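You operate a simulated robot arm through the tools that you are given. There is no shell and no other tool. Be economical: measure what you need, move in short steps, check, and stop when the job is done.

The job below is to be done with a simulated robot arm. You get a single attempt, and the scene is never put back.

Task
Grease the press's bright strip, then run the sliding plate out and in.
Fine: grease from the small tin, with the blue brush; brush back in the steel cup, lid back on the tin. Where these are worked on the way, their far stop is far enough and under half their travel is too little: sliding plate. A coat counts when it lies all over at full strength: go over it till it gets no stronger.

It is judged by the outcome, as a careful person would: the job done as asked, and still so three seconds after it is handed in. It fails if anything else is knocked over, pushed out of place, dropped, spilled or broken. Lids that push on must go on centred and level and be pressed home; caps that screw on are set level and turned clockwise until they are tight.

Robot
A 7-joint arm with a two-finger parallel gripper, fixed in place. Base frame: the origin is at the foot of the arm, x ahead of it, y to its left, z up; the work surface is at about z = 0. Readings come in m, degrees, newtons and seconds.
With the tool pointing down near the work surface it reaches from about 0.24 to 0.62 m from the base axis. Its first joint turns from -66.0 to 66.0 degrees. Payload 2.6 kg.
The TCP is the grasp point between the finger pads, 0.03 m short of the fingertips. In the tool frame z runs along the fingers and y along their closing line. Largest opening 0.094 m; finger width 0.028, thickness 0.01; the body of the gripper, 0.05 by 0.096 m, starts 0.055 m behind the TCP.
Orientation is that of the tool frame in the base frame, as [roll, pitch, yaw] about the fixed x, y, z axes, in that order (R = Rz(yaw) Ry(pitch) Rx(roll)). With the fingers straight down and closing along the base's y, the tool's x points along the base's -x, its y along +y and its z along -z.

Tools
- The arm moves only by the tool jog_arm. Its arguments are lists of equal length, an entry for each row: "translation": the shift along the tool's x, y, z in m, a list of three; "rotation": the turn, a rotation vector about the tool's x, y, z in rad, a list of three; "gripper": the opening, from 0 (shut) to 1 (fully open). In form: {"translation": [[dx, dy, dz], ...], "rotation": [[rx, ry, rz], ...], "gripper": [gripper, ...]}. A call has 1 to 20 rows; each row shifts and turns the commanded pose from where the row before left it, along the tool's axes as they then stand. Rows are played at 5 a second. More than 0.05 m and 8.6 degrees between two rows, or a gripper value outside its range, and nothing of the call is played. Where a pose cannot be reached the arm comes as near as it can. A force on the tool above 60 N (or 10 N above the force at the start of the call, whichever is more), or a blocked arm, ends the call early, and 0.2 s more pass. Each finger travels about 0.072 m/s and halts on what it meets, pressing with about 31 N; the grip force reading is that of the motor and also rises with nothing between the fingers. The clock runs only during rows and for 0.2 s after the last one: add rows that do not move to give the fingers time. The reply holds the time, the measured pose of the TCP, the force on the tool along the base axes, the opening and the grip force, in the units named above and with some noise, with the torque about the TCP (base axes, N m) and any sound that the robot's microphone picked up.
- Cameras (640 x 400 px; columns grow to the right, rows downward): "scene" is fixed at [0.0094, 0.4268, 0.5503]; the picture's right is [-0.92, -0.39, 0.00], its down [-0.27, 0.64, -0.72] and it looks along [0.28, -0.66, -0.69] (base axes); focal length 218 px, centre (320, 200). "wrist" rides on the gripper at [0.076, 0.014, -0.103] in the tool frame; the picture's right is [-0.18, 0.98, 0.00], its down [-0.75, -0.14, -0.64] and it looks along [-0.63, -0.12, 0.77] (tool axes); focal length 243 px, centre (320, 200). There is no depth. A picture from a camera that has moved, and an enlarged one, comes with that camera's place and axes in the base frame and with its lens.
- capture(camera): a new picture of that camera. The clock stands still meanwhile.
- zoom(camera, box): a new picture of the part [left, top, right, bottom] of that camera's present view, enlarged. The clock stands still meanwhile.
- sign_off(): hands the job in; it is judged then, once.

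Work in short steps. Places have to be worked out from the pictures, the camera data and where the tool is seen: move nearer, look again, correct. Check each grasp and each placing, and mend what went wrong. You have 120 turns and 84 pictures in all, those below and enlarged ones among them. Open the gripper and draw the arm clear of the work before you hand the job in, unless the task says otherwise; then end with one line.

The tools are called by a JSON object that holds its "api" and its "payload". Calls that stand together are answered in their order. jog_arm: Moves the arm, as the interface text tells. Its arguments: {"type":"object","properties":{"translation":{"type":"array","items":{"type":"array","items":{"type":"number"}}},"rotation":{"type":"array","items":{"type":"array","items":{"type":"number"}}},"gripper":{"type":"array","items":{"type":"number"}}},"required":["translation","rotation","gripper"]} The other tools are called the same way: capture (camera) takes a picture; zoom (camera, box) takes an enlarged picture of a part of a camera's view; sign_off () hands the job in.

At the start:

```text
time: 0.0
ee_pos: [0.2848, 0.2217, 0.3952]
tcp_rot: [179.9, 0.1, 180.0]
ft_force: [0.0, 0.2, -0.4]
moment: [0.01, 0.0, -0.01]
finger_gap: 0.0941
grasp_force: 0.0
```

scene: 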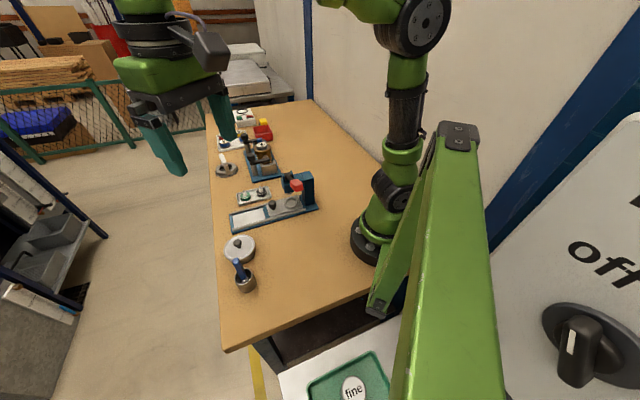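
wrist: 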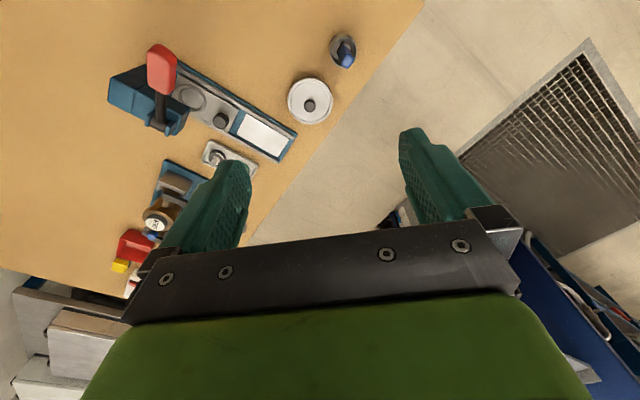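

I start by enlarging the table area in both views to identify the objects.

{"api": "zoom", "payload": {"camera": "scene", "box": [200, 170, 340, 300]}}

{"api": "zoom", "payload": {"camera": "scene", "box": [200, 95, 300, 185]}}

{"api": "zoom", "payload": {"camera": "wrist", "box": [80, 20, 380, 300]}}

```text
3.08 times, centred on (270, 235) of scene
camera zoom: at [0.0094, 0.4268, 0.5503], right [-0.92, -0.39, 0.0], down [-0.27, 0.64, -0.72], along [0.28, -0.66, -0.69], focal length 671 px, centre (474, 92)
```

zoom: 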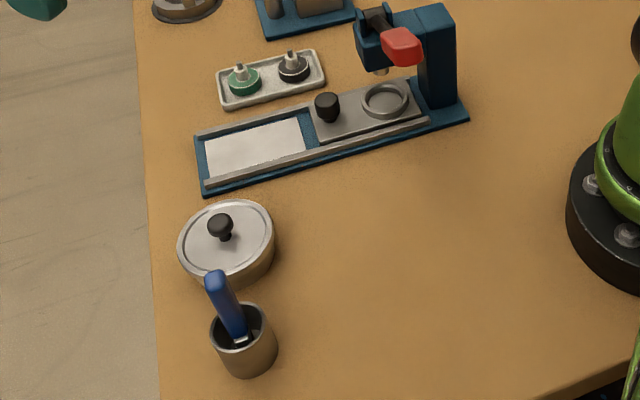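

```text
4.44 times, centred on (250, 140) of scene
camera zoom: at [0.0094, 0.4268, 0.5503], right [-0.92, -0.39, 0.0], down [-0.27, 0.64, -0.72], along [0.28, -0.66, -0.69], focal length 969 px, centre (631, 467)
```

zoom: 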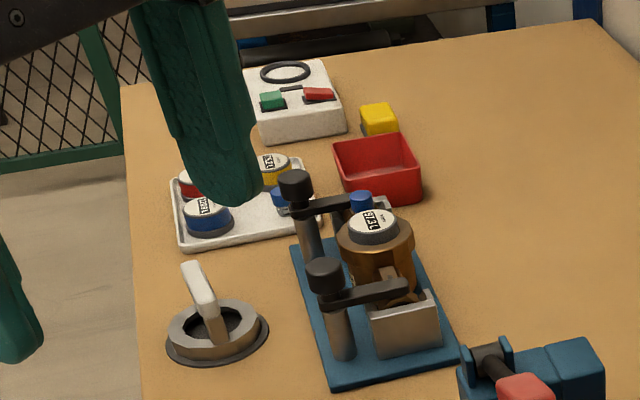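

```text
1.43 times, centred on (230, 160) of wrist
camera zoom: at [0.2092, 0.2364, 0.4987], right [0.18, 0.98, 0.0], down [0.75, -0.14, 0.64], along [0.63, -0.12, -0.77], focal length 347 px, centre (449, 257)
```

zoom: 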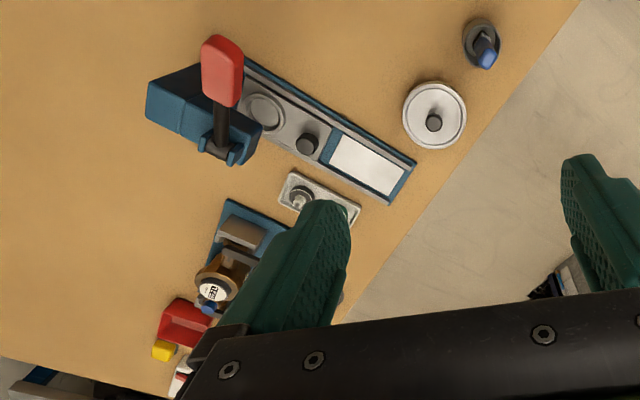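

The silver lidded tin sits at about (0.35,0.19), the cup with the blue brush at about (0.285,0.26), and the strip at about (0.40,0.09). I move the arm back over the press at height for a closer look down.

{"api": "jog_arm", "payload": {"translation": [[0.015, -0.04, 0.02], [0.015, -0.04, 0.02], [0, -0.04, 0.02], [0, 0, 0]], "rotation": [[0, 0, 0], [0, 0, 0], [0, 0, 0], [0, 0, 0]], "gripper": [0.4, 0.4, 0.4, 0.4]}}

{"api": "capture", "payload": {"camera": "wrist"}}

{"api": "zoom", "payload": {"camera": "scene", "box": [205, 95, 325, 215]}}

```text
time: 1.0
ee_pos: [0.2548, 0.1055, 0.3342]
tcp_rot: [-180.0, -0.1, -180.0]
ft_force: [0.4, -0.4, -1.1]
moment: [0.01, 0.04, 0.0]
finger_gap: 0.0375
grasp_force: 0.0
```

```text
78 pictures are left
camera wrist: at [0.1792, 0.118, 0.4378], right [0.18, 0.98, 0.0], down [0.75, -0.14, 0.64], along [0.63, -0.12, -0.77], focal length 243 px, centre (320, 200)
```

wrist: 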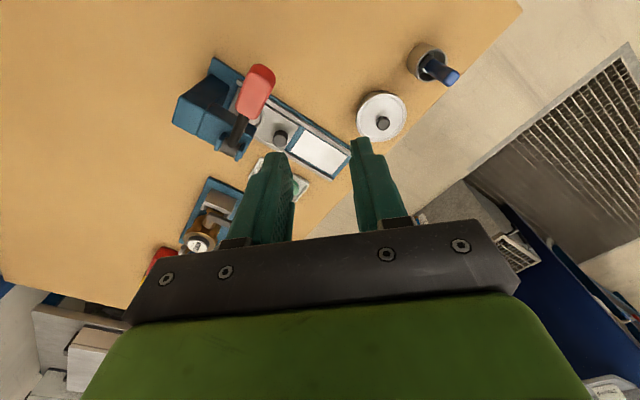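

```text
3.33 times, centred on (265, 155) of scene
camera zoom: at [0.0094, 0.4268, 0.5503], right [-0.92, -0.39, 0.0], down [-0.27, 0.64, -0.72], along [0.28, -0.66, -0.69], focal length 727 px, centre (503, 350)
```

zoom: 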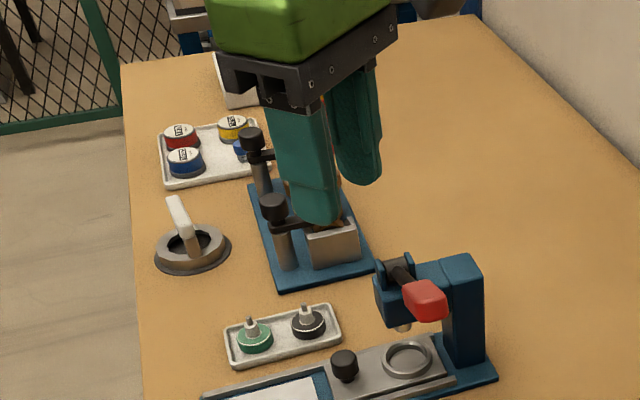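

Only one tin is within reach, the lidded one. I move above its knob with the gripper partly open to refine the position.

{"api": "jog_arm", "payload": {"translation": [[-0.019, 0.0175, 0.028], [-0.019, 0.0175, 0.028], [-0.019, 0.0175, 0.028], [-0.019, 0.0175, 0.028], [-0.019, 0.0175, 0.028], [0, 0, 0]], "rotation": [[0, 0, 0], [0, 0, 0], [0, 0, 0], [0, 0, 0], [0, 0, 0], [0, 0, 0]], "gripper": [0.5, 0.5, 0.5, 0.5, 0.5, 0.5]}}

{"api": "capture", "payload": {"camera": "wrist"}}

{"api": "zoom", "payload": {"camera": "scene", "box": [190, 160, 310, 310]}}

```text
time: 2.4
ee_pos: [0.3515, 0.192, 0.1968]
tcp_rot: [-180.0, 0.0, 180.0]
ft_force: [0.3, -1.4, -0.7]
moment: [0.05, 0.01, 0.0]
finger_gap: 0.0471
grasp_force: 0.0
```

```text
76 pictures are left
camera wrist: at [0.2748, 0.2063, 0.2981], right [0.18, 0.98, 0.0], down [0.75, -0.14, 0.64], along [0.63, -0.12, -0.77], focal length 243 px, centre (320, 200)
```

wrist: 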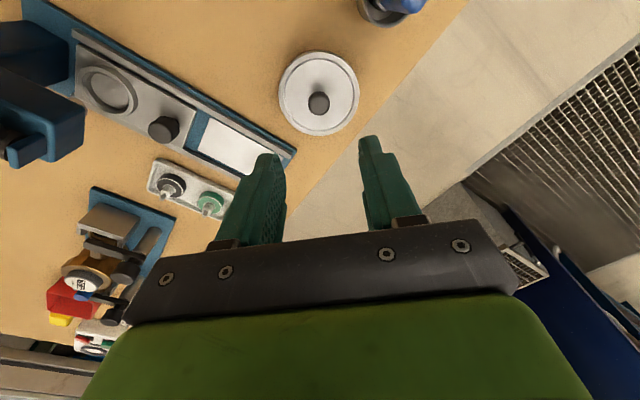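

```text
2.67 times, centred on (250, 235) of scene
camera zoom: at [0.0094, 0.4268, 0.5503], right [-0.92, -0.39, 0.0], down [-0.27, 0.64, -0.72], along [0.28, -0.66, -0.69], focal length 582 px, centre (507, 107)
```

zoom: 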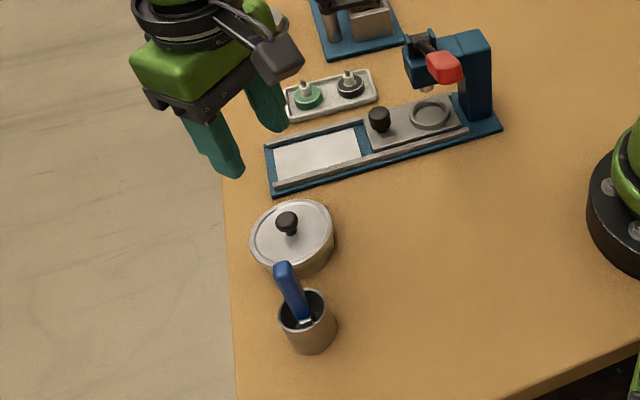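

Knob head is near (0.352,0.192) with its top around z 0.055–0.06. I descend so the fingertips sit just above knob level and look.

{"api": "jog_arm", "payload": {"translation": [[0, 0, 0.035], [0, 0, 0.035], [0, 0, 0.03], [0, 0, 0]], "rotation": [[0, 0, 0], [0, 0, 0], [0, 0, 0], [0, 0, 0]], "gripper": [0.5, 0.5, 0.5, 0.5]}}

{"api": "capture", "payload": {"camera": "wrist"}}

{"api": "zoom", "payload": {"camera": "scene", "box": [215, 200, 295, 300]}}

```text
time: 3.4
ee_pos: [0.3502, 0.1922, 0.0944]
tcp_rot: [180.0, 0.1, -179.9]
ft_force: [0.3, -0.1, 0.9]
moment: [-0.03, -0.02, 0.03]
finger_gap: 0.0469
grasp_force: 0.1
```

```text
74 pictures are left
camera wrist: at [0.2751, 0.2054, 0.1979], right [0.18, 0.98, 0.0], down [0.75, -0.14, 0.64], along [0.63, -0.12, -0.77], focal length 243 px, centre (320, 200)
```

wrist: 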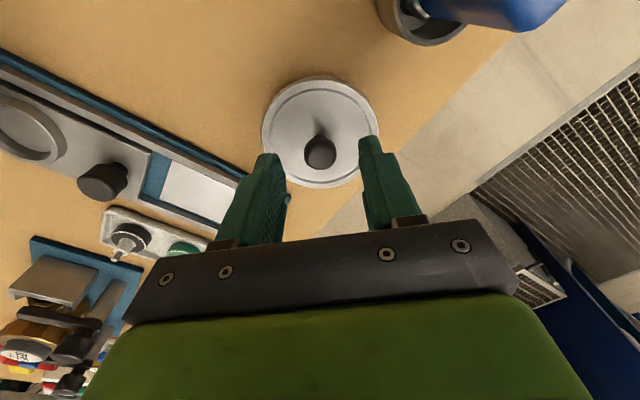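

```text
4.00 times, centred on (255, 250) of scene
camera zoom: at [0.0094, 0.4268, 0.5503], right [-0.92, -0.39, 0.0], down [-0.27, 0.64, -0.72], along [0.28, -0.66, -0.69], focal length 872 px, centre (580, 0)
```

zoom: 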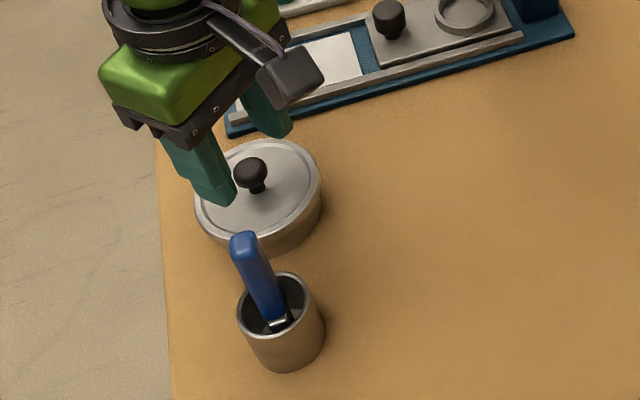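

Knob centred laterally at x≈0.352. I lower 18 mm in small steps, watching force.

{"api": "jog_arm", "payload": {"translation": [[-0.002, 0, 0.006], [0, 0, 0.006], [0, 0, 0.006], [0, 0, 0]], "rotation": [[0, 0, 0], [0, 0, 0], [0, 0, 0], [0, 0, 0]], "gripper": [0.5, 0.5, 0.5, 0.5]}}

{"api": "zoom", "payload": {"camera": "wrist", "box": [220, 60, 420, 240]}}

{"api": "zoom", "payload": {"camera": "scene", "box": [225, 215, 285, 265]}}

```text
time: 4.4
ee_pos: [0.3511, 0.1912, 0.0758]
tcp_rot: [180.0, -0.1, 180.0]
ft_force: [-0.4, -0.3, 0.3]
moment: [0.03, 0.04, -0.01]
finger_gap: 0.0469
grasp_force: 0.1
```

```text
2.22 times, centred on (320, 150) of wrist
camera zoom: at [0.2761, 0.2045, 0.1799], right [0.18, 0.98, 0.0], down [0.75, -0.14, 0.64], along [0.63, -0.12, -0.77], focal length 539 px, centre (320, 311)
```

zoom: 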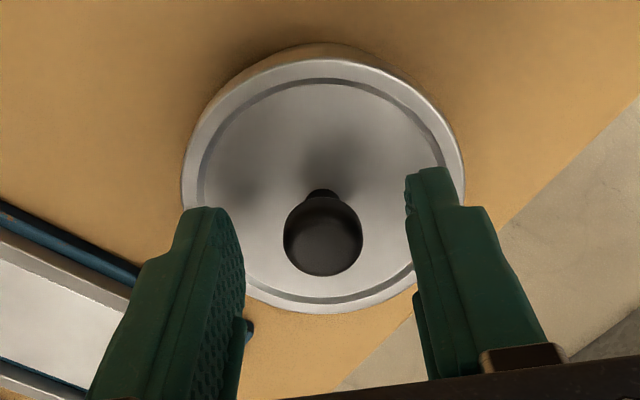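

```text
8.00 times, centred on (255, 240) of scene
camera zoom: at [0.0094, 0.4268, 0.5503], right [-0.92, -0.39, 0.0], down [-0.27, 0.64, -0.72], along [0.28, -0.66, -0.69], focal length 1745 px, centre (840, -120)
```

zoom: 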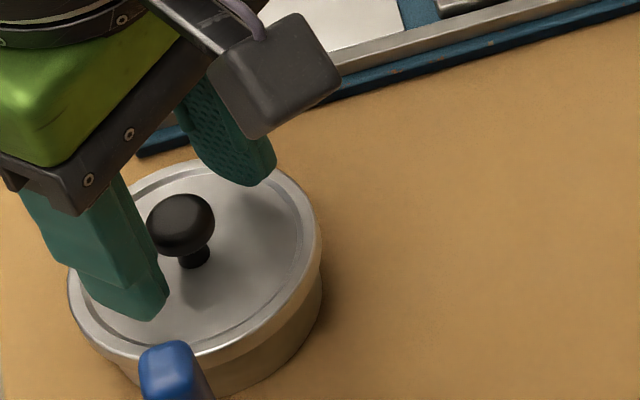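

Fingers straddle the knob, tips close to the lid. I go 4 mm further down and close.

{"api": "jog_arm", "payload": {"translation": [[0, 0, 0.002], [0, 0, 0.002], [0, 0, 0], [0, 0, 0], [0, 0, 0], [0, 0, 0]], "rotation": [[0, 0, 0], [0, 0, 0], [0, 0, 0], [0, 0, 0], [0, 0, 0], [0, 0, 0]], "gripper": [0.5, 0.5, 0.5, 0.1, 0.1, 0.1]}}

{"api": "zoom", "payload": {"camera": "wrist", "box": [220, 60, 420, 240]}}

```text
time: 5.8
ee_pos: [0.3507, 0.1901, 0.0731]
tcp_rot: [180.0, 0.0, -180.0]
ft_force: [-0.5, -0.3, -1.0]
moment: [-0.02, 0.01, -0.01]
finger_gap: 0.0201
grasp_force: 30.6
heard: snap
```

```text
2.22 times, centred on (320, 150) of wrist
camera zoom: at [0.2761, 0.2041, 0.1764], right [0.18, 0.98, 0.0], down [0.75, -0.14, 0.64], along [0.63, -0.12, -0.77], focal length 539 px, centre (320, 311)
```

zoom: 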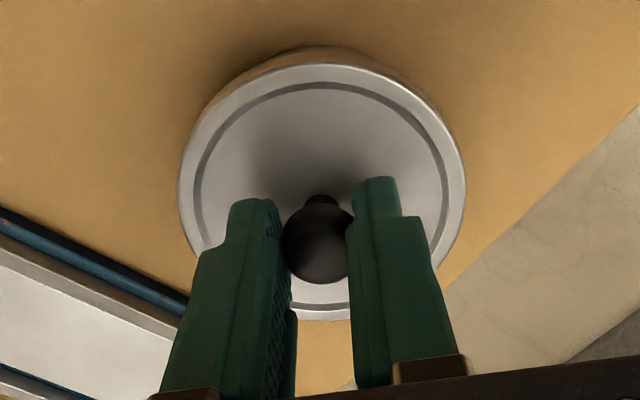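

Knob is held at 20 mm (the snap suggests the lid let go). I lift straight up slowly and check.

{"api": "jog_arm", "payload": {"translation": [[0, 0, -0.003], [0, 0, -0.003], [0, 0, -0.006], [0, 0, -0.01], [0, 0, -0.02], [0, 0, -0.02], [0, 0, 0]], "rotation": [[0, 0, 0], [0, 0, 0], [0, 0, 0], [0, 0, 0], [0, 0, 0], [0, 0, 0], [0, 0, 0]], "gripper": [0.1, 0.1, 0.1, 0.1, 0.1, 0.1, 0.1]}}

{"api": "zoom", "payload": {"camera": "scene", "box": [205, 185, 305, 300]}}

{"api": "capture", "payload": {"camera": "wrist"}}

```text
time: 7.4
ee_pos: [0.3517, 0.1908, 0.1367]
tcp_rot: [180.0, 0.1, -179.9]
ft_force: [-1.1, -1.0, -0.8]
moment: [0.01, 0.0, -0.01]
finger_gap: 0.0202
grasp_force: 30.7
```

```text
3.48 times, centred on (255, 242) of scene
camera zoom: at [0.0094, 0.4268, 0.5503], right [-0.92, -0.39, 0.0], down [-0.27, 0.64, -0.72], along [0.28, -0.66, -0.69], focal length 759 px, centre (546, 52)
```

zoom: 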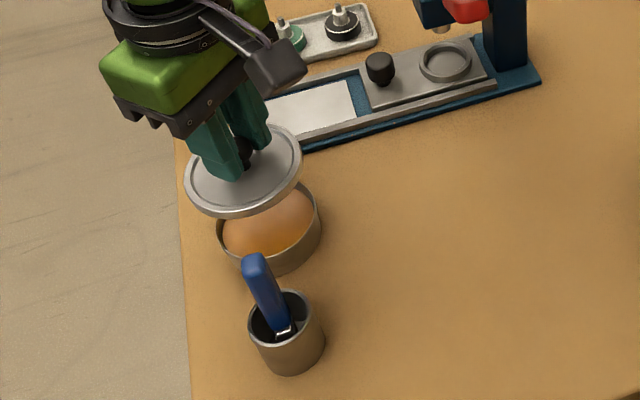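

```text
68 pictures are left
camera wrist: at [0.2763, 0.2043, 0.24], right [0.18, 0.98, 0.0], down [0.75, -0.14, 0.64], along [0.63, -0.12, -0.77], focal length 243 px, centre (320, 200)
```

wrist: 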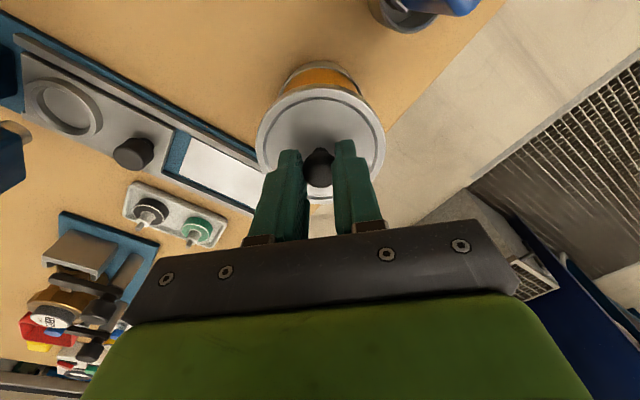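

Lid is off, level; tin is open with amber grease. I carry the lid to free table at about (0.255,0.105) and lower partly.

{"api": "jog_arm", "payload": {"translation": [[0.024, -0.021, 0], [0.024, -0.021, 0], [0.024, -0.021, 0], [0.024, -0.022, 0], [0, 0, 0.03], [0, 0, 0.03], [0, 0, 0.01], [0, 0, 0]], "rotation": [[0, 0, 0], [0, 0, 0], [0, 0, 0], [0, 0, 0], [0, 0, 0], [0, 0, 0], [0, 0, 0], [0, 0, 0]], "gripper": [0.1, 0.1, 0.1, 0.1, 0.1, 0.1, 0.1, 0.1]}}

{"api": "zoom", "payload": {"camera": "scene", "box": [230, 180, 350, 300]}}

```text
time: 8.6
ee_pos: [0.2573, 0.114, 0.1232]
tcp_rot: [179.1, 0.7, -179.5]
ft_force: [1.4, 3.8, -0.1]
moment: [-0.27, 0.09, -0.04]
finger_gap: 0.0202
grasp_force: 31.0
stopped in row 5: the force on the tool passed its limit at 73 N (the readings are from after the stop); the commanded pose is now the measured one
```

```text
3.33 times, centred on (290, 240) of scene
camera zoom: at [0.0094, 0.4268, 0.5503], right [-0.92, -0.39, 0.0], down [-0.27, 0.64, -0.72], along [0.28, -0.66, -0.69], focal length 727 px, centre (420, 67)
```

zoom: 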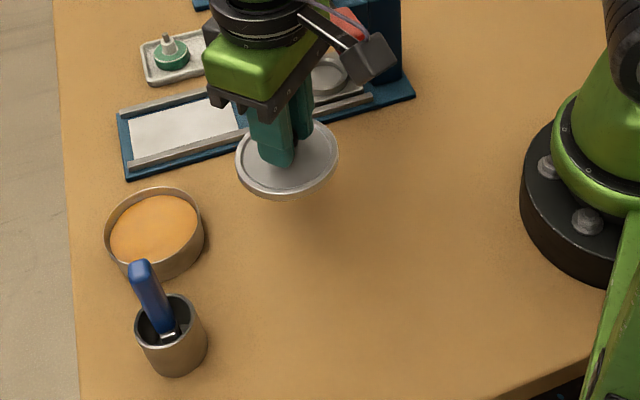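

The stop at z 0.123 came most likely from the gripper body meeting the press's red lever (I judge it at about (0.24,0.04,0.18)). I back off in +y and up and inspect.

{"api": "jog_arm", "payload": {"translation": [[0, 0.01, -0.003], [0, 0.02, 0], [-0.01, 0.02, 0], [0, 0, 0]], "rotation": [[0, 0, 0], [0, 0, 0], [0, 0, 0], [0, 0, 0]], "gripper": [0.1, 0.1, 0.1, 0.1]}}

{"api": "zoom", "payload": {"camera": "scene", "box": [225, 140, 345, 260]}}

{"api": "capture", "payload": {"camera": "wrist"}}

```text
time: 9.6
ee_pos: [0.2671, 0.1655, 0.126]
tcp_rot: [179.1, 0.7, -179.6]
ft_force: [-0.5, -0.5, -0.5]
moment: [0.01, 0.01, 0.0]
finger_gap: 0.0201
grasp_force: 31.3
```

```text
3.33 times, centred on (285, 200) of scene
camera zoom: at [0.0094, 0.4268, 0.5503], right [-0.92, -0.39, 0.0], down [-0.27, 0.64, -0.72], along [0.28, -0.66, -0.69], focal length 727 px, centre (437, 200)
```

zoom: 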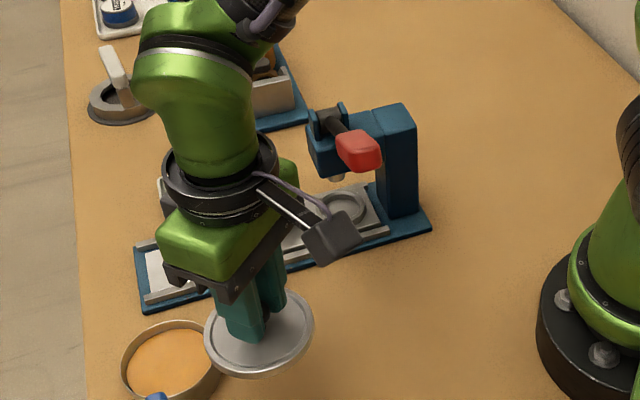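

```text
65 pictures are left
camera wrist: at [0.1904, 0.1772, 0.2288], right [0.18, 0.98, 0.02], down [0.75, -0.15, 0.65], along [0.64, -0.1, -0.76], focal length 243 px, centre (320, 200)
```

wrist: 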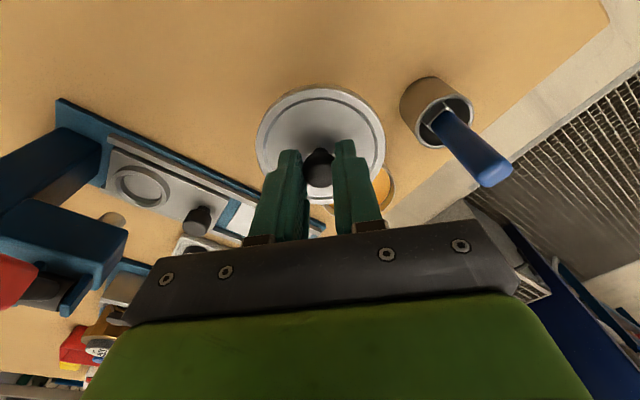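

Lever unchanged, lid still level in the grip. I correct the small tilt and set the lid down instead at about (0.245,0.165), well away from the lever.

{"api": "jog_arm", "payload": {"translation": [[0.022, 0, 0], [0, 0, 0.03], [0, 0, 0.03], [0, 0, 0.01], [0, 0, 0]], "rotation": [[0.0157, 0.0122, 0.007], [0, 0, 0], [0, 0, 0], [0, 0, 0], [0, 0, 0]], "gripper": [0.1, 0.1, 0.1, 0.1, 0.1]}}

{"api": "zoom", "payload": {"camera": "scene", "box": [230, 200, 350, 300]}}

```text
time: 10.8
ee_pos: [0.243, 0.1635, 0.0556]
tcp_rot: [-179.9, 0.0, 180.0]
ft_force: [0.6, -0.7, -0.3]
moment: [-0.01, -0.04, -0.02]
finger_gap: 0.0204
grasp_force: 31.4
```

```text
4.00 times, centred on (290, 250) of scene
camera zoom: at [0.0094, 0.4268, 0.5503], right [-0.92, -0.39, 0.0], down [-0.27, 0.64, -0.72], along [0.28, -0.66, -0.69], focal length 872 px, centre (440, 0)
```

zoom: 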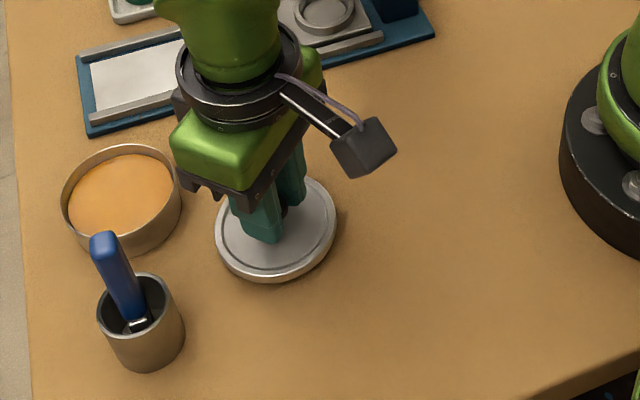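

Lid is nearly down. I lower in 2 mm steps until it takes contact.

{"api": "jog_arm", "payload": {"translation": [[0, 0, 0.003], [0, 0, 0.003], [0, 0, 0.002], [0, 0, 0]], "rotation": [[0, 0, 0], [0, 0, 0], [0, 0, 0], [0, 0, 0]], "gripper": [0.1, 0.1, 0.1, 0.1]}}

```text
time: 11.8
ee_pos: [0.243, 0.1628, 0.0479]
tcp_rot: [180.0, -0.1, 179.8]
ft_force: [-0.9, 0.9, 0.3]
moment: [-0.02, 0.01, -0.01]
finger_gap: 0.0199
grasp_force: 30.4
```

{"api": "jog_arm", "payload": {"translation": [[0, 0, 0.002], [0, 0, 0.001], [0, 0, 0.001], [0, 0, 0]], "rotation": [[0, 0, 0], [0, 0, 0], [0, 0, 0], [0, 0, 0]], "gripper": [0.1, 0.1, 0.1, 0.1]}}

{"api": "zoom", "payload": {"camera": "scene", "box": [265, 240, 325, 280]}}

```text
time: 12.8
ee_pos: [0.2443, 0.1633, 0.0451]
tcp_rot: [180.0, -0.1, 180.0]
ft_force: [-10.4, -9.8, 37.1]
moment: [-0.29, 0.13, -0.05]
finger_gap: 0.0203
grasp_force: 30.8
```

```text
10.00 times, centred on (295, 260) of scene
camera zoom: at [0.0093, 0.4267, 0.5504], right [-0.92, -0.39, 0.0], down [-0.27, 0.64, -0.72], along [0.28, -0.66, -0.69], focal length 2181 px, centre (570, -400)
```

zoom: 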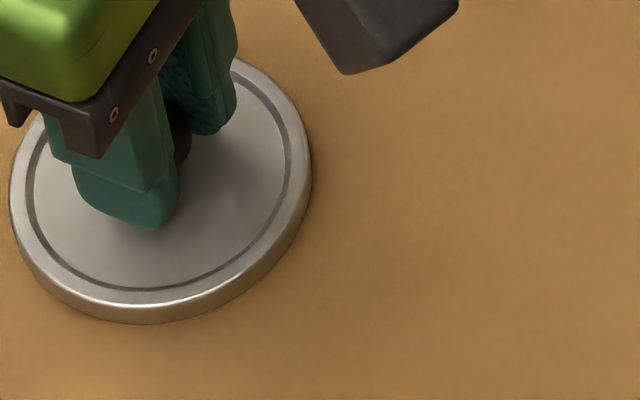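

Contact at TCP z≈0.0455. I relieve the push, open, and rise.

{"api": "jog_arm", "payload": {"translation": [[0, 0, -0.0012], [0, 0, 0], [0, 0, 0], [0, 0, 0], [0, 0, -0.03], [0, 0, -0.04], [0, 0, -0.04], [0, 0, 0]], "rotation": [[0, 0, 0], [0, 0, 0], [0, 0, 0], [0, 0, 0], [0, 0, 0], [0, 0, 0], [0, 0, 0], [0, 0, 0]], "gripper": [0.1, 0.4, 0.4, 0.4, 0.4, 0.4, 0.4, 0.4]}}

{"api": "capture", "payload": {"camera": "wrist"}}

{"api": "zoom", "payload": {"camera": "scene", "box": [220, 210, 320, 300]}}

```text
time: 14.6
ee_pos: [0.244, 0.1636, 0.1561]
tcp_rot: [180.0, -0.1, 180.0]
ft_force: [0.0, 0.5, 0.1]
moment: [-0.01, 0.02, 0.01]
finger_gap: 0.0376
grasp_force: 0.0
```

```text
62 pictures are left
camera wrist: at [0.1687, 0.1777, 0.2598], right [0.18, 0.98, 0.0], down [0.75, -0.14, 0.64], along [0.63, -0.12, -0.77], focal length 243 px, centre (320, 200)
```

wrist: 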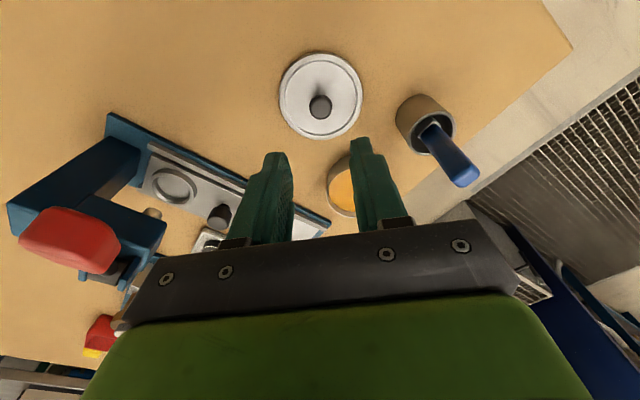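

```text
4.44 times, centred on (270, 255) of scene
camera zoom: at [0.0094, 0.4268, 0.5503], right [-0.92, -0.39, 0.0], down [-0.27, 0.64, -0.72], along [0.28, -0.66, -0.69], focal length 969 px, centre (542, -44)
```

zoom: 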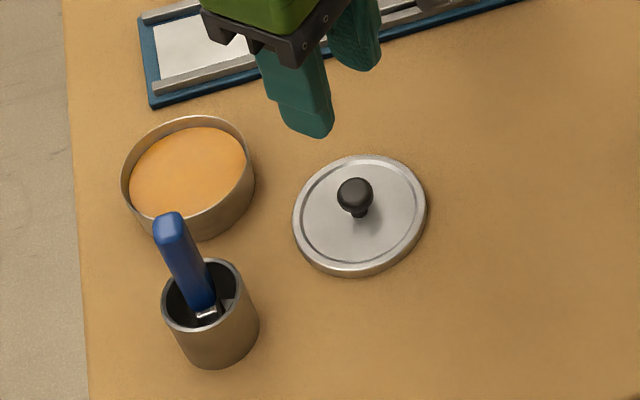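

Brush handle runs nearly vertical from about (0.286,0.266,0.03) up to (0.287,0.261,0.112). I move above it, opened, for a closer look.

{"api": "jog_arm", "payload": {"translation": [[0, 0.03, -0.015], [-0.02, 0.035, 0], [-0.023, 0.033, 0], [0, 0, 0]], "rotation": [[0, 0, 0], [0, 0, 0], [0, 0, 0], [0, 0, 0]], "gripper": [0.5, 0.5, 0.5, 0.5]}}

{"api": "zoom", "payload": {"camera": "wrist", "box": [200, 20, 440, 220]}}

{"api": "zoom", "payload": {"camera": "scene", "box": [215, 225, 285, 295]}}

```text
time: 15.6
ee_pos: [0.285, 0.2625, 0.1688]
tcp_rot: [180.0, 0.0, 179.9]
ft_force: [0.5, -0.2, 0.1]
moment: [0.01, 0.01, 0.01]
finger_gap: 0.047
grasp_force: 0.0
```

```text
2.00 times, centred on (320, 120) of wrist
camera zoom: at [0.2102, 0.2772, 0.272], right [0.18, 0.98, 0.0], down [0.76, -0.14, 0.64], along [0.63, -0.12, -0.77], focal length 485 px, centre (320, 360)
```

zoom: 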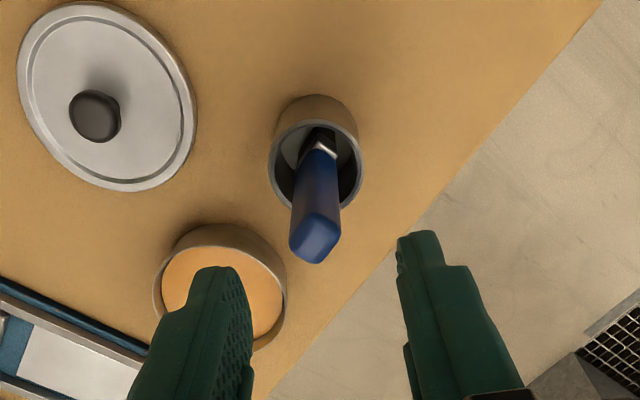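

```text
5.71 times, centred on (250, 260) of scene
camera zoom: at [0.0094, 0.4268, 0.5503], right [-0.92, -0.39, 0.0], down [-0.27, 0.64, -0.72], along [0.28, -0.66, -0.69], focal length 1246 px, centre (720, -143)
```

zoom: 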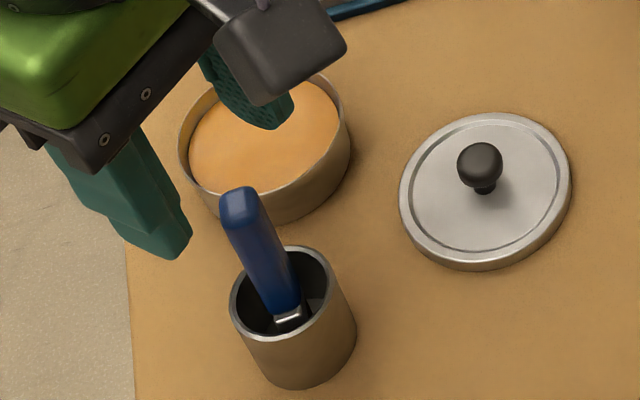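

I zoom tightly on the handle's end to read its orientation.

{"api": "zoom", "payload": {"camera": "wrist", "box": [288, 60, 352, 160]}}

{"api": "zoom", "payload": {"camera": "scene", "box": [232, 252, 264, 296]}}

```text
4.00 times, centred on (320, 110) of wrist
camera zoom: at [0.2102, 0.2772, 0.272], right [0.18, 0.98, 0.0], down [0.76, -0.14, 0.64], along [0.63, -0.12, -0.77], focal length 970 px, centre (320, 560)
```

zoom: 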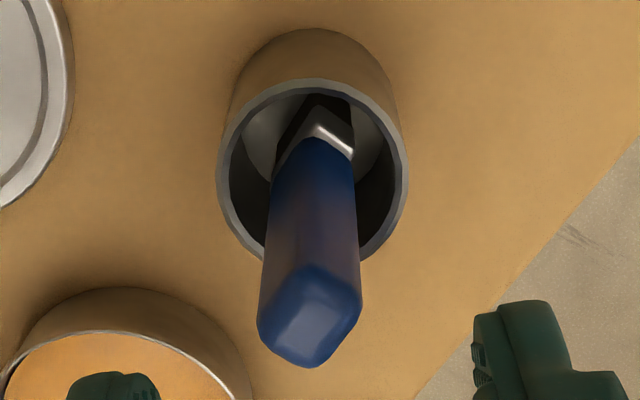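

```text
9.09 times, centred on (248, 274) of scene
camera zoom: at [0.0094, 0.4268, 0.5503], right [-0.92, -0.39, 0.0], down [-0.27, 0.64, -0.72], along [0.28, -0.66, -0.69], focal length 1983 px, centre (974, -473)
```

zoom: 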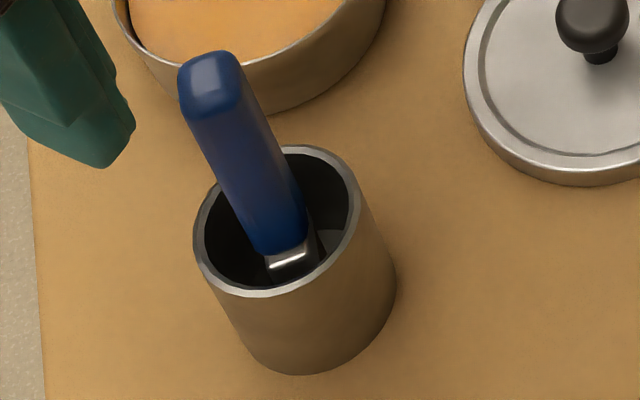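

The handle's section is about 15×12 mm, turned 45°, with its short side along (0.7,0.7), which matches the strip's direction. I turn the tool so the fingers close along that axis.

{"api": "jog_arm", "payload": {"translation": [[0, 0, 0], [0, 0, 0], [0, 0, 0], [0, 0, 0], [0, 0, 0], [0, 0, 0], [0, 0, 0]], "rotation": [[0, 0, 0.131], [0, 0, 0.131], [0, 0, 0.131], [0, 0, 0.131], [0, 0, 0.131], [0, 0, 0.13], [0, 0, 0]], "gripper": [0.5, 0.5, 0.5, 0.5, 0.5, 0.5, 0.5]}}

{"api": "capture", "payload": {"camera": "wrist"}}

```text
time: 17.2
ee_pos: [0.2884, 0.262, 0.17]
tcp_rot: [-179.9, -0.1, 134.9]
ft_force: [-0.6, -0.3, -0.1]
moment: [-0.02, 0.01, 0.0]
finger_gap: 0.0474
grasp_force: 0.0
```

```text
56 pictures are left
camera wrist: at [0.2448, 0.3258, 0.2736], right [0.83, 0.56, 0.0], down [0.43, -0.63, 0.64], along [0.36, -0.53, -0.77], focal length 243 px, centre (320, 200)
```

wrist: 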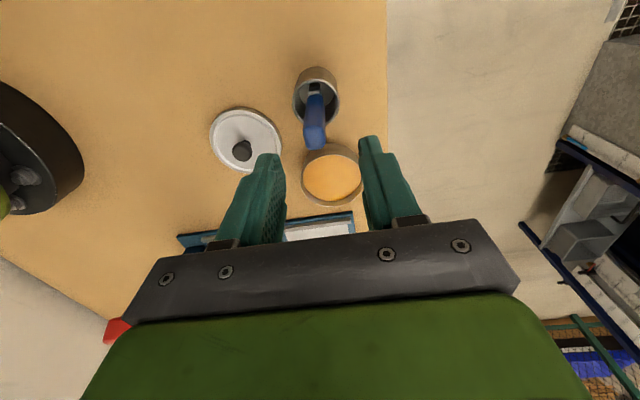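

Handle top re-measured at (0.285,0.261). I descend around it to TCP z≈0.093.

{"api": "jog_arm", "payload": {"translation": [[0, -0.002, 0.02], [0, 0, 0.02], [0, 0, 0.02], [0, 0, 0.017], [0, 0, 0]], "rotation": [[0, 0, 0], [0, 0, 0], [0, 0, 0], [0, 0, 0], [0, 0, 0]], "gripper": [0.5, 0.5, 0.5, 0.5, 0.5]}}

{"api": "zoom", "payload": {"camera": "wrist", "box": [220, 80, 420, 240]}}

{"api": "zoom", "payload": {"camera": "scene", "box": [215, 235, 285, 305]}}

```text
time: 18.4
ee_pos: [0.2868, 0.2624, 0.093]
tcp_rot: [-180.0, -0.1, 135.1]
ft_force: [-0.1, -0.3, 0.6]
moment: [0.03, 0.01, 0.03]
finger_gap: 0.0468
grasp_force: 0.0
```

```text
2.50 times, centred on (320, 160) of wrist
camera zoom: at [0.2439, 0.3255, 0.1957], right [0.83, 0.56, 0.0], down [0.43, -0.63, 0.64], along [0.36, -0.53, -0.77], focal length 606 px, centre (320, 300)
```

zoom: 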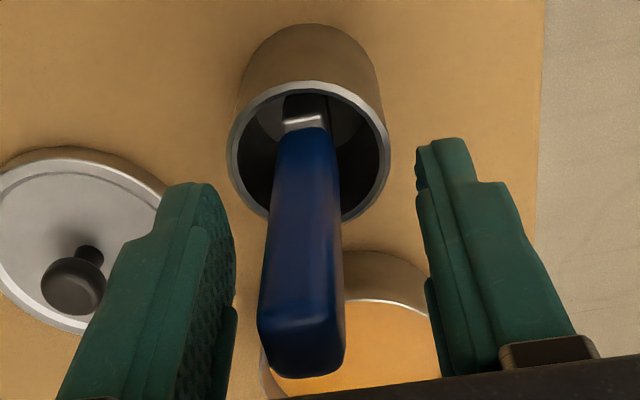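

```text
5.71 times, centred on (250, 270) of scene
camera zoom: at [0.0094, 0.4268, 0.5503], right [-0.92, -0.39, 0.0], down [-0.27, 0.64, -0.72], along [0.28, -0.66, -0.69], focal length 1246 px, centre (720, -200)
```

zoom: 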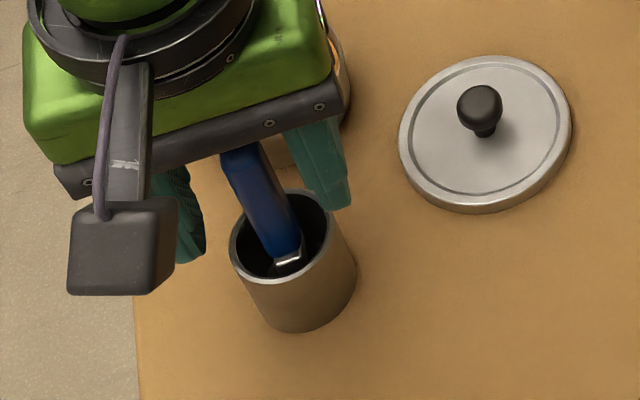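

The handle lies about 4 mm off centre toward the left finger. I shift and close.

{"api": "jog_arm", "payload": {"translation": [[0, -0.004, 0], [0, 0, 0], [0, 0, 0], [0, 0, 0], [0, 0, 0], [0, 0, 0]], "rotation": [[0, 0, 0], [0, 0, 0], [0, 0, 0], [0, 0, 0], [0, 0, 0], [0, 0, 0]], "gripper": [0.5, 0.3, 0.15, 0.05, 0.05, 0.05]}}

{"api": "zoom", "payload": {"camera": "wrist", "box": [220, 80, 420, 240]}}

```text
time: 19.8
ee_pos: [0.2841, 0.259, 0.0919]
tcp_rot: [-179.8, -0.1, 135.0]
ft_force: [-0.7, -0.1, 0.4]
moment: [0.0, 0.02, 0.02]
finger_gap: 0.018
grasp_force: 31.1
```

```text
2.50 times, centred on (320, 160) of wrist
camera zoom: at [0.2407, 0.3227, 0.1964], right [0.83, 0.56, 0.0], down [0.43, -0.63, 0.64], along [0.36, -0.53, -0.77], focal length 606 px, centre (320, 300)
```

zoom: 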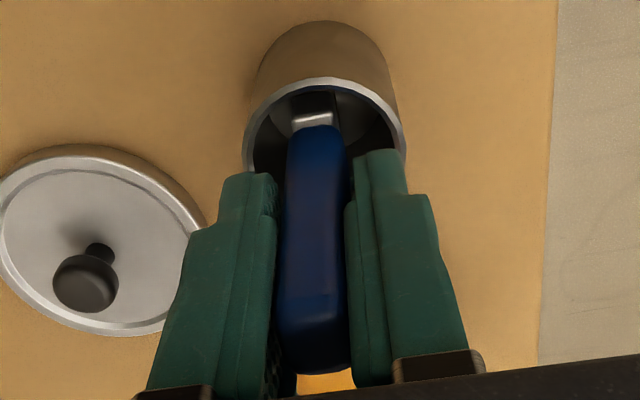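

Handle held at 18 mm. I lift straight up and look at the brush's lower end.

{"api": "jog_arm", "payload": {"translation": [[0, 0, -0.015], [0, 0, -0.025], [0, 0, -0.03], [0, 0, -0.03], [0, 0, 0]], "rotation": [[0, 0, 0], [0, 0, 0], [0, 0, 0], [0, 0, 0], [0, 0, 0]], "gripper": [0.05, 0.05, 0.05, 0.05, 0.05]}}

{"api": "zoom", "payload": {"camera": "scene", "box": [190, 190, 310, 310]}}

{"api": "zoom", "payload": {"camera": "wrist", "box": [220, 60, 420, 220]}}

```text
time: 21.0
ee_pos: [0.2836, 0.2567, 0.1944]
tcp_rot: [-179.8, 0.0, 135.0]
ft_force: [-0.1, 0.5, -0.7]
moment: [-0.01, 0.0, -0.02]
finger_gap: 0.0181
grasp_force: 31.1
```

```text
3.33 times, centred on (250, 250) of scene
camera zoom: at [0.0094, 0.4268, 0.5503], right [-0.92, -0.39, 0.0], down [-0.27, 0.64, -0.72], along [0.28, -0.66, -0.69], focal length 727 px, centre (553, 33)
```

zoom: 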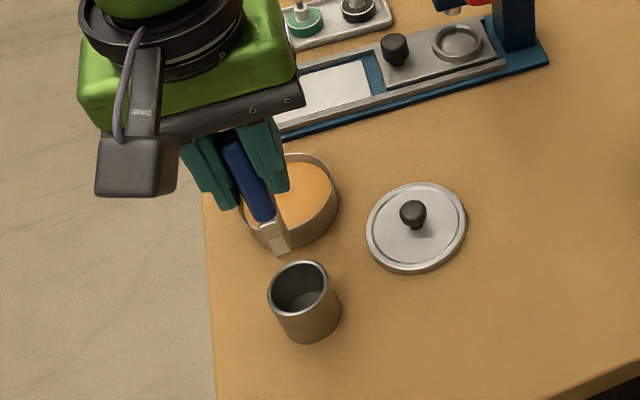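

```text
2.50 times, centred on (320, 140) of wrist
camera zoom: at [0.241, 0.32, 0.2969], right [0.83, 0.57, 0.0], down [0.43, -0.63, 0.64], along [0.36, -0.53, -0.77], focal length 606 px, centre (320, 350)
```

zoom: 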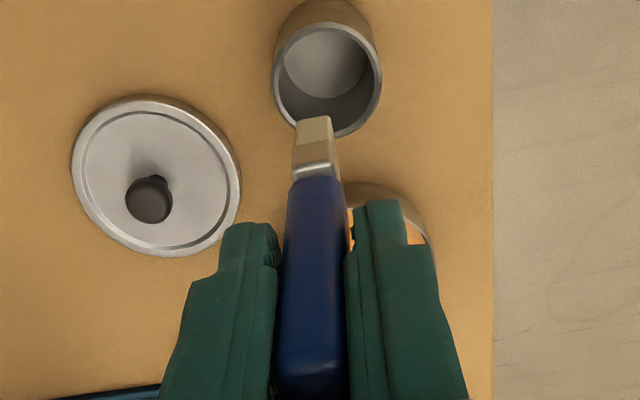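

Brush tip hangs about 86 mm below the TCP, leaning some 12 mm toward the tool's +x. I move it above the centre of the tin.

{"api": "jog_arm", "payload": {"translation": [[-0.035, 0, 0], [-0.035, 0, 0], [-0.035, 0, 0.015], [0, 0, 0.02], [0, 0, 0]], "rotation": [[0, 0, 0], [0, 0, 0], [0, 0, 0], [0, 0, 0], [0, 0, 0]], "gripper": [0.05, 0.05, 0.05, 0.05, 0.05]}}

{"api": "zoom", "payload": {"camera": "scene", "box": [200, 180, 300, 280]}}

{"api": "zoom", "payload": {"camera": "wrist", "box": [200, 60, 440, 240]}}

```text
time: 22.2
ee_pos: [0.3579, 0.1821, 0.1586]
tcp_rot: [-179.9, -0.1, 135.0]
ft_force: [-0.4, 0.2, -0.6]
moment: [0.01, 0.01, 0.01]
finger_gap: 0.0178
grasp_force: 31.3
```

```text
4.00 times, centred on (250, 230) of scene
camera zoom: at [0.0094, 0.4268, 0.5503], right [-0.92, -0.39, 0.0], down [-0.27, 0.64, -0.72], along [0.28, -0.66, -0.69], focal length 872 px, centre (600, 80)
```

zoom: 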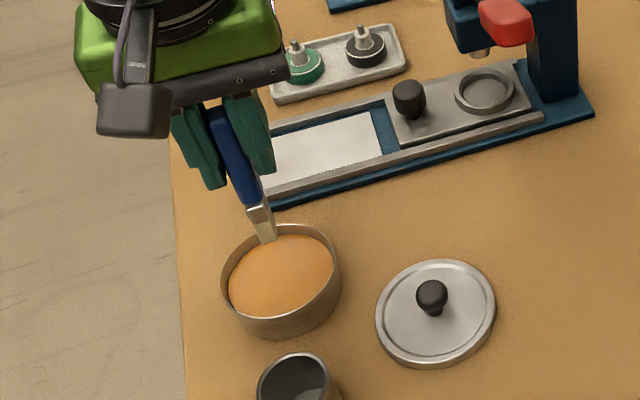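

```text
2.22 times, centred on (320, 150) of wrist
camera zoom: at [0.3136, 0.2471, 0.2608], right [0.83, 0.56, 0.0], down [0.43, -0.63, 0.64], along [0.36, -0.53, -0.77], focal length 539 px, centre (320, 311)
```

zoom: 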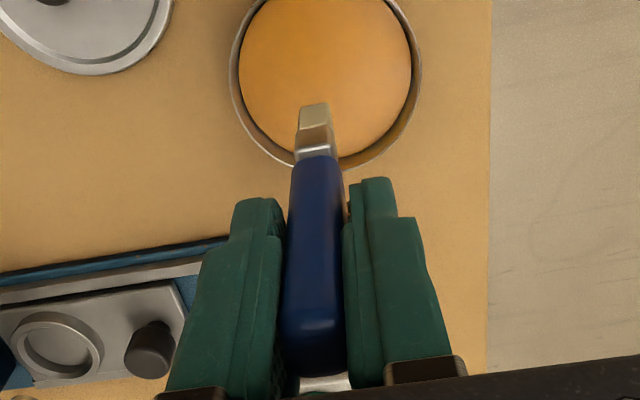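

Tip is at about (0.350,0.192,0.065), over the tin's middle. I lower it into the grease watching force.

{"api": "jog_arm", "payload": {"translation": [[0, 0, 0.02], [0, 0, 0.012], [0, 0, 0.006], [0, 0, 0.004], [0, 0, 0]], "rotation": [[0, 0, 0], [0, 0, 0], [0, 0, 0], [0, 0, 0], [0, 0, 0]], "gripper": [0.05, 0.05, 0.05, 0.05, 0.05]}}

{"api": "zoom", "payload": {"camera": "scene", "box": [215, 200, 295, 280]}}

```text
time: 23.4
ee_pos: [0.3563, 0.185, 0.1172]
tcp_rot: [-179.9, -0.1, 135.0]
ft_force: [0.3, 0.2, -0.9]
moment: [0.02, -0.01, -0.01]
finger_gap: 0.0183
grasp_force: 31.4
```

```text
5.00 times, centred on (255, 240) of scene
camera zoom: at [0.0094, 0.4268, 0.5503], right [-0.92, -0.39, 0.0], down [-0.27, 0.64, -0.72], along [0.28, -0.66, -0.69], focal length 1090 px, centre (645, 0)
```

zoom: 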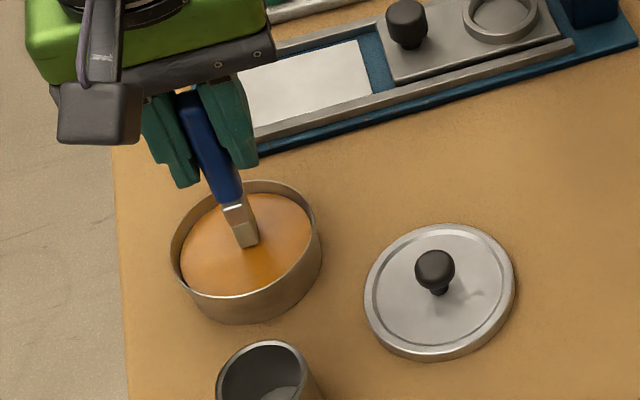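

The tip is at the surface. I lower a few more millimetres to wet it, wiggle slightly.

{"api": "jog_arm", "payload": {"translation": [[0, 0, 0.004], [0, 0, 0.004], [0.006, 0, 0], [-0.006, 0, 0], [0, 0, 0]], "rotation": [[0, 0, 0], [0, 0, 0], [0, 0, 0], [0, 0, 0], [0, 0, 0]], "gripper": [0.05, 0.05, 0.05, 0.05, 0.05]}}

{"api": "zoom", "payload": {"camera": "scene", "box": [215, 200, 295, 280]}}

```text
time: 24.6
ee_pos: [0.357, 0.1862, 0.1082]
tcp_rot: [-180.0, -0.2, 135.0]
ft_force: [-7.8, 1.0, 22.7]
moment: [0.27, 0.68, 0.0]
finger_gap: 0.0181
grasp_force: 30.7
```

```text
5.00 times, centred on (255, 240) of scene
camera zoom: at [0.0093, 0.4268, 0.5504], right [-0.92, -0.39, 0.0], down [-0.27, 0.64, -0.72], along [0.28, -0.66, -0.69], focal length 1090 px, centre (645, 0)
```

zoom: 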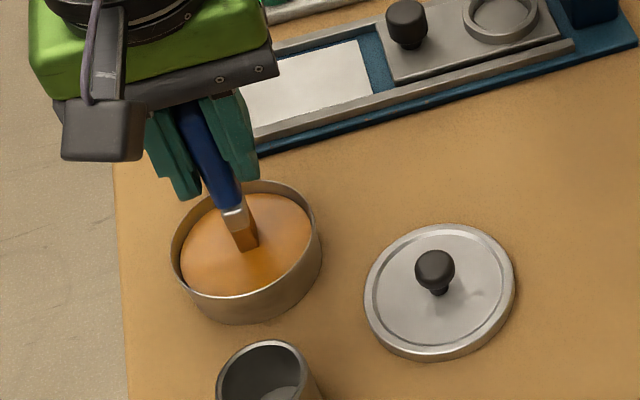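

Bristles are now loaded (orange) and the load reads contact. I lift and carry the brush over the strip, tip about 5 cm above.

{"api": "jog_arm", "payload": {"translation": [[0, 0, -0.02], [0, 0, -0.025], [-0.04, -0.012, 0], [-0.04, -0.013, 0], [-0.037, -0.013, 0], [0, 0, 0]], "rotation": [[0, 0, 0], [0, 0, 0], [0, 0, 0], [0, 0, 0], [0, 0, 0], [0, 0, 0]], "gripper": [0.05, 0.05, 0.05, 0.05, 0.05, 0.05]}}

{"api": "zoom", "payload": {"camera": "scene", "box": [205, 130, 315, 240]}}

{"api": "zoom", "payload": {"camera": "wrist", "box": [180, 30, 460, 240]}}

```text
time: 26.0
ee_pos: [0.4149, 0.0732, 0.1538]
tcp_rot: [-179.9, -0.1, 135.0]
ft_force: [0.0, 0.2, 0.0]
moment: [0.0, 0.0, -0.03]
finger_gap: 0.0157
grasp_force: 30.8
```

```text
3.64 times, centred on (260, 185) of scene
camera zoom: at [0.0094, 0.4268, 0.5503], right [-0.92, -0.39, 0.0], down [-0.27, 0.64, -0.72], along [0.28, -0.66, -0.69], focal length 793 px, centre (538, 254)
```

zoom: 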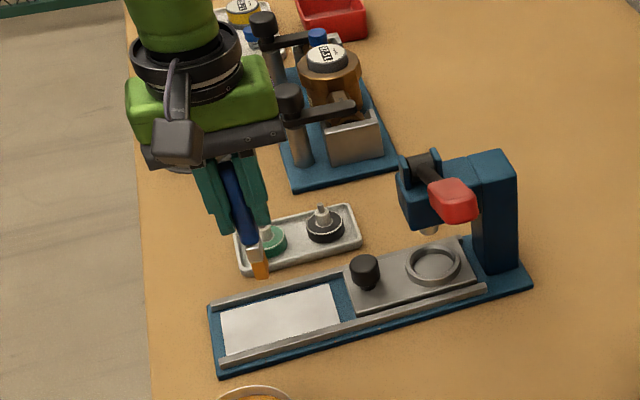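

```text
1.90 times, centred on (320, 135) of wrist
camera zoom: at [0.3721, 0.1374, 0.256], right [0.83, 0.56, 0.0], down [0.43, -0.63, 0.64], along [0.36, -0.53, -0.77], focal length 462 px, centre (320, 324)
```

zoom: 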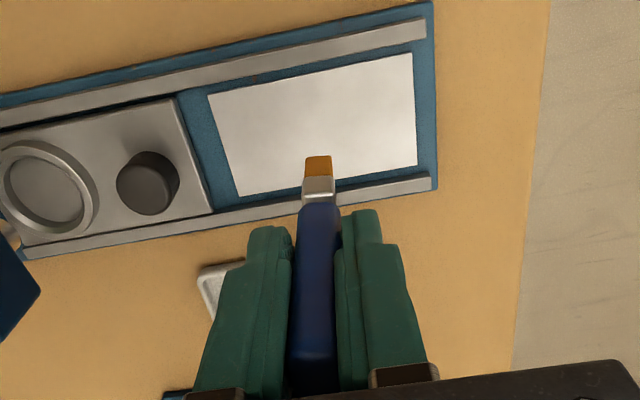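

Strip measured from the wrist view: about 97×53 mm, centre about (0.413,0.074), long axis along the tool's y. The tip is near (0.412,0.080). I centre and lower most of the way.

{"api": "jog_arm", "payload": {"translation": [[-0.0045, -0.003, 0.015], [0, 0, 0.015], [0, 0, 0.008], [0, 0, 0.003], [0, 0, 0]], "rotation": [[0, 0, 0], [0, 0, 0], [0, 0, 0], [0, 0, 0], [0, 0, 0]], "gripper": [0.05, 0.05, 0.05, 0.05, 0.05]}}

{"api": "zoom", "payload": {"camera": "wrist", "box": [180, 30, 460, 240]}}

{"api": "zoom", "payload": {"camera": "scene", "box": [215, 160, 305, 240]}}

```text
time: 27.2
ee_pos: [0.4146, 0.069, 0.1113]
tcp_rot: [-179.9, -0.1, 134.9]
ft_force: [0.5, 0.5, -0.4]
moment: [-0.02, 0.0, -0.02]
finger_gap: 0.0158
grasp_force: 30.8
```

```text
1.90 times, centred on (320, 135) of wrist
camera zoom: at [0.3719, 0.133, 0.2151], right [0.83, 0.56, 0.0], down [0.43, -0.63, 0.64], along [0.36, -0.53, -0.77], focal length 462 px, centre (320, 324)
```

zoom: 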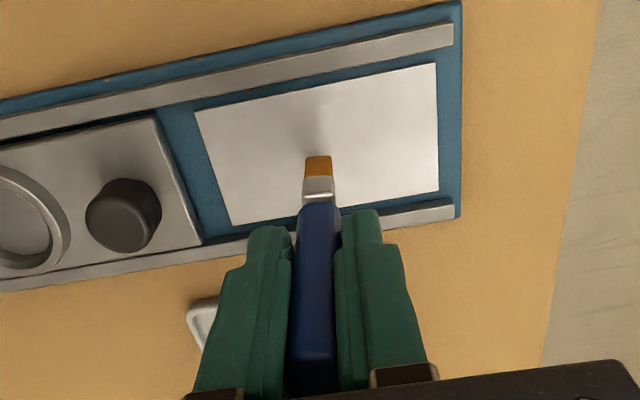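

```text
5.00 times, centred on (260, 200) of scene
camera zoom: at [0.0094, 0.4268, 0.5503], right [-0.92, -0.39, 0.0], down [-0.27, 0.64, -0.72], along [0.28, -0.66, -0.69], focal length 1090 px, centre (620, 200)
```

zoom: 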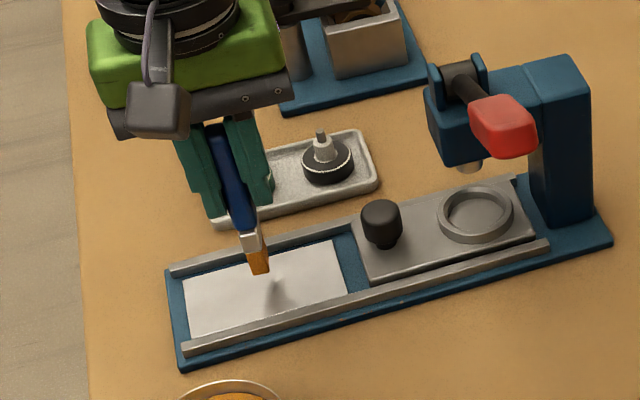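

Tip hovers over the strip with its shadow close. I lower in 2.5 mm steps.

{"api": "jog_arm", "payload": {"translation": [[0, 0, 0.003], [0, 0, 0.003], [0, 0, 0.002], [0, 0, 0]], "rotation": [[0, 0, 0], [0, 0, 0], [0, 0, 0], [0, 0, 0]], "gripper": [0.05, 0.05, 0.05, 0.05]}}

```text
time: 28.2
ee_pos: [0.4149, 0.0695, 0.1038]
tcp_rot: [-179.9, -0.1, 135.0]
ft_force: [-0.4, -0.5, 0.1]
moment: [-0.02, 0.01, 0.02]
finger_gap: 0.0154
grasp_force: 30.9
```

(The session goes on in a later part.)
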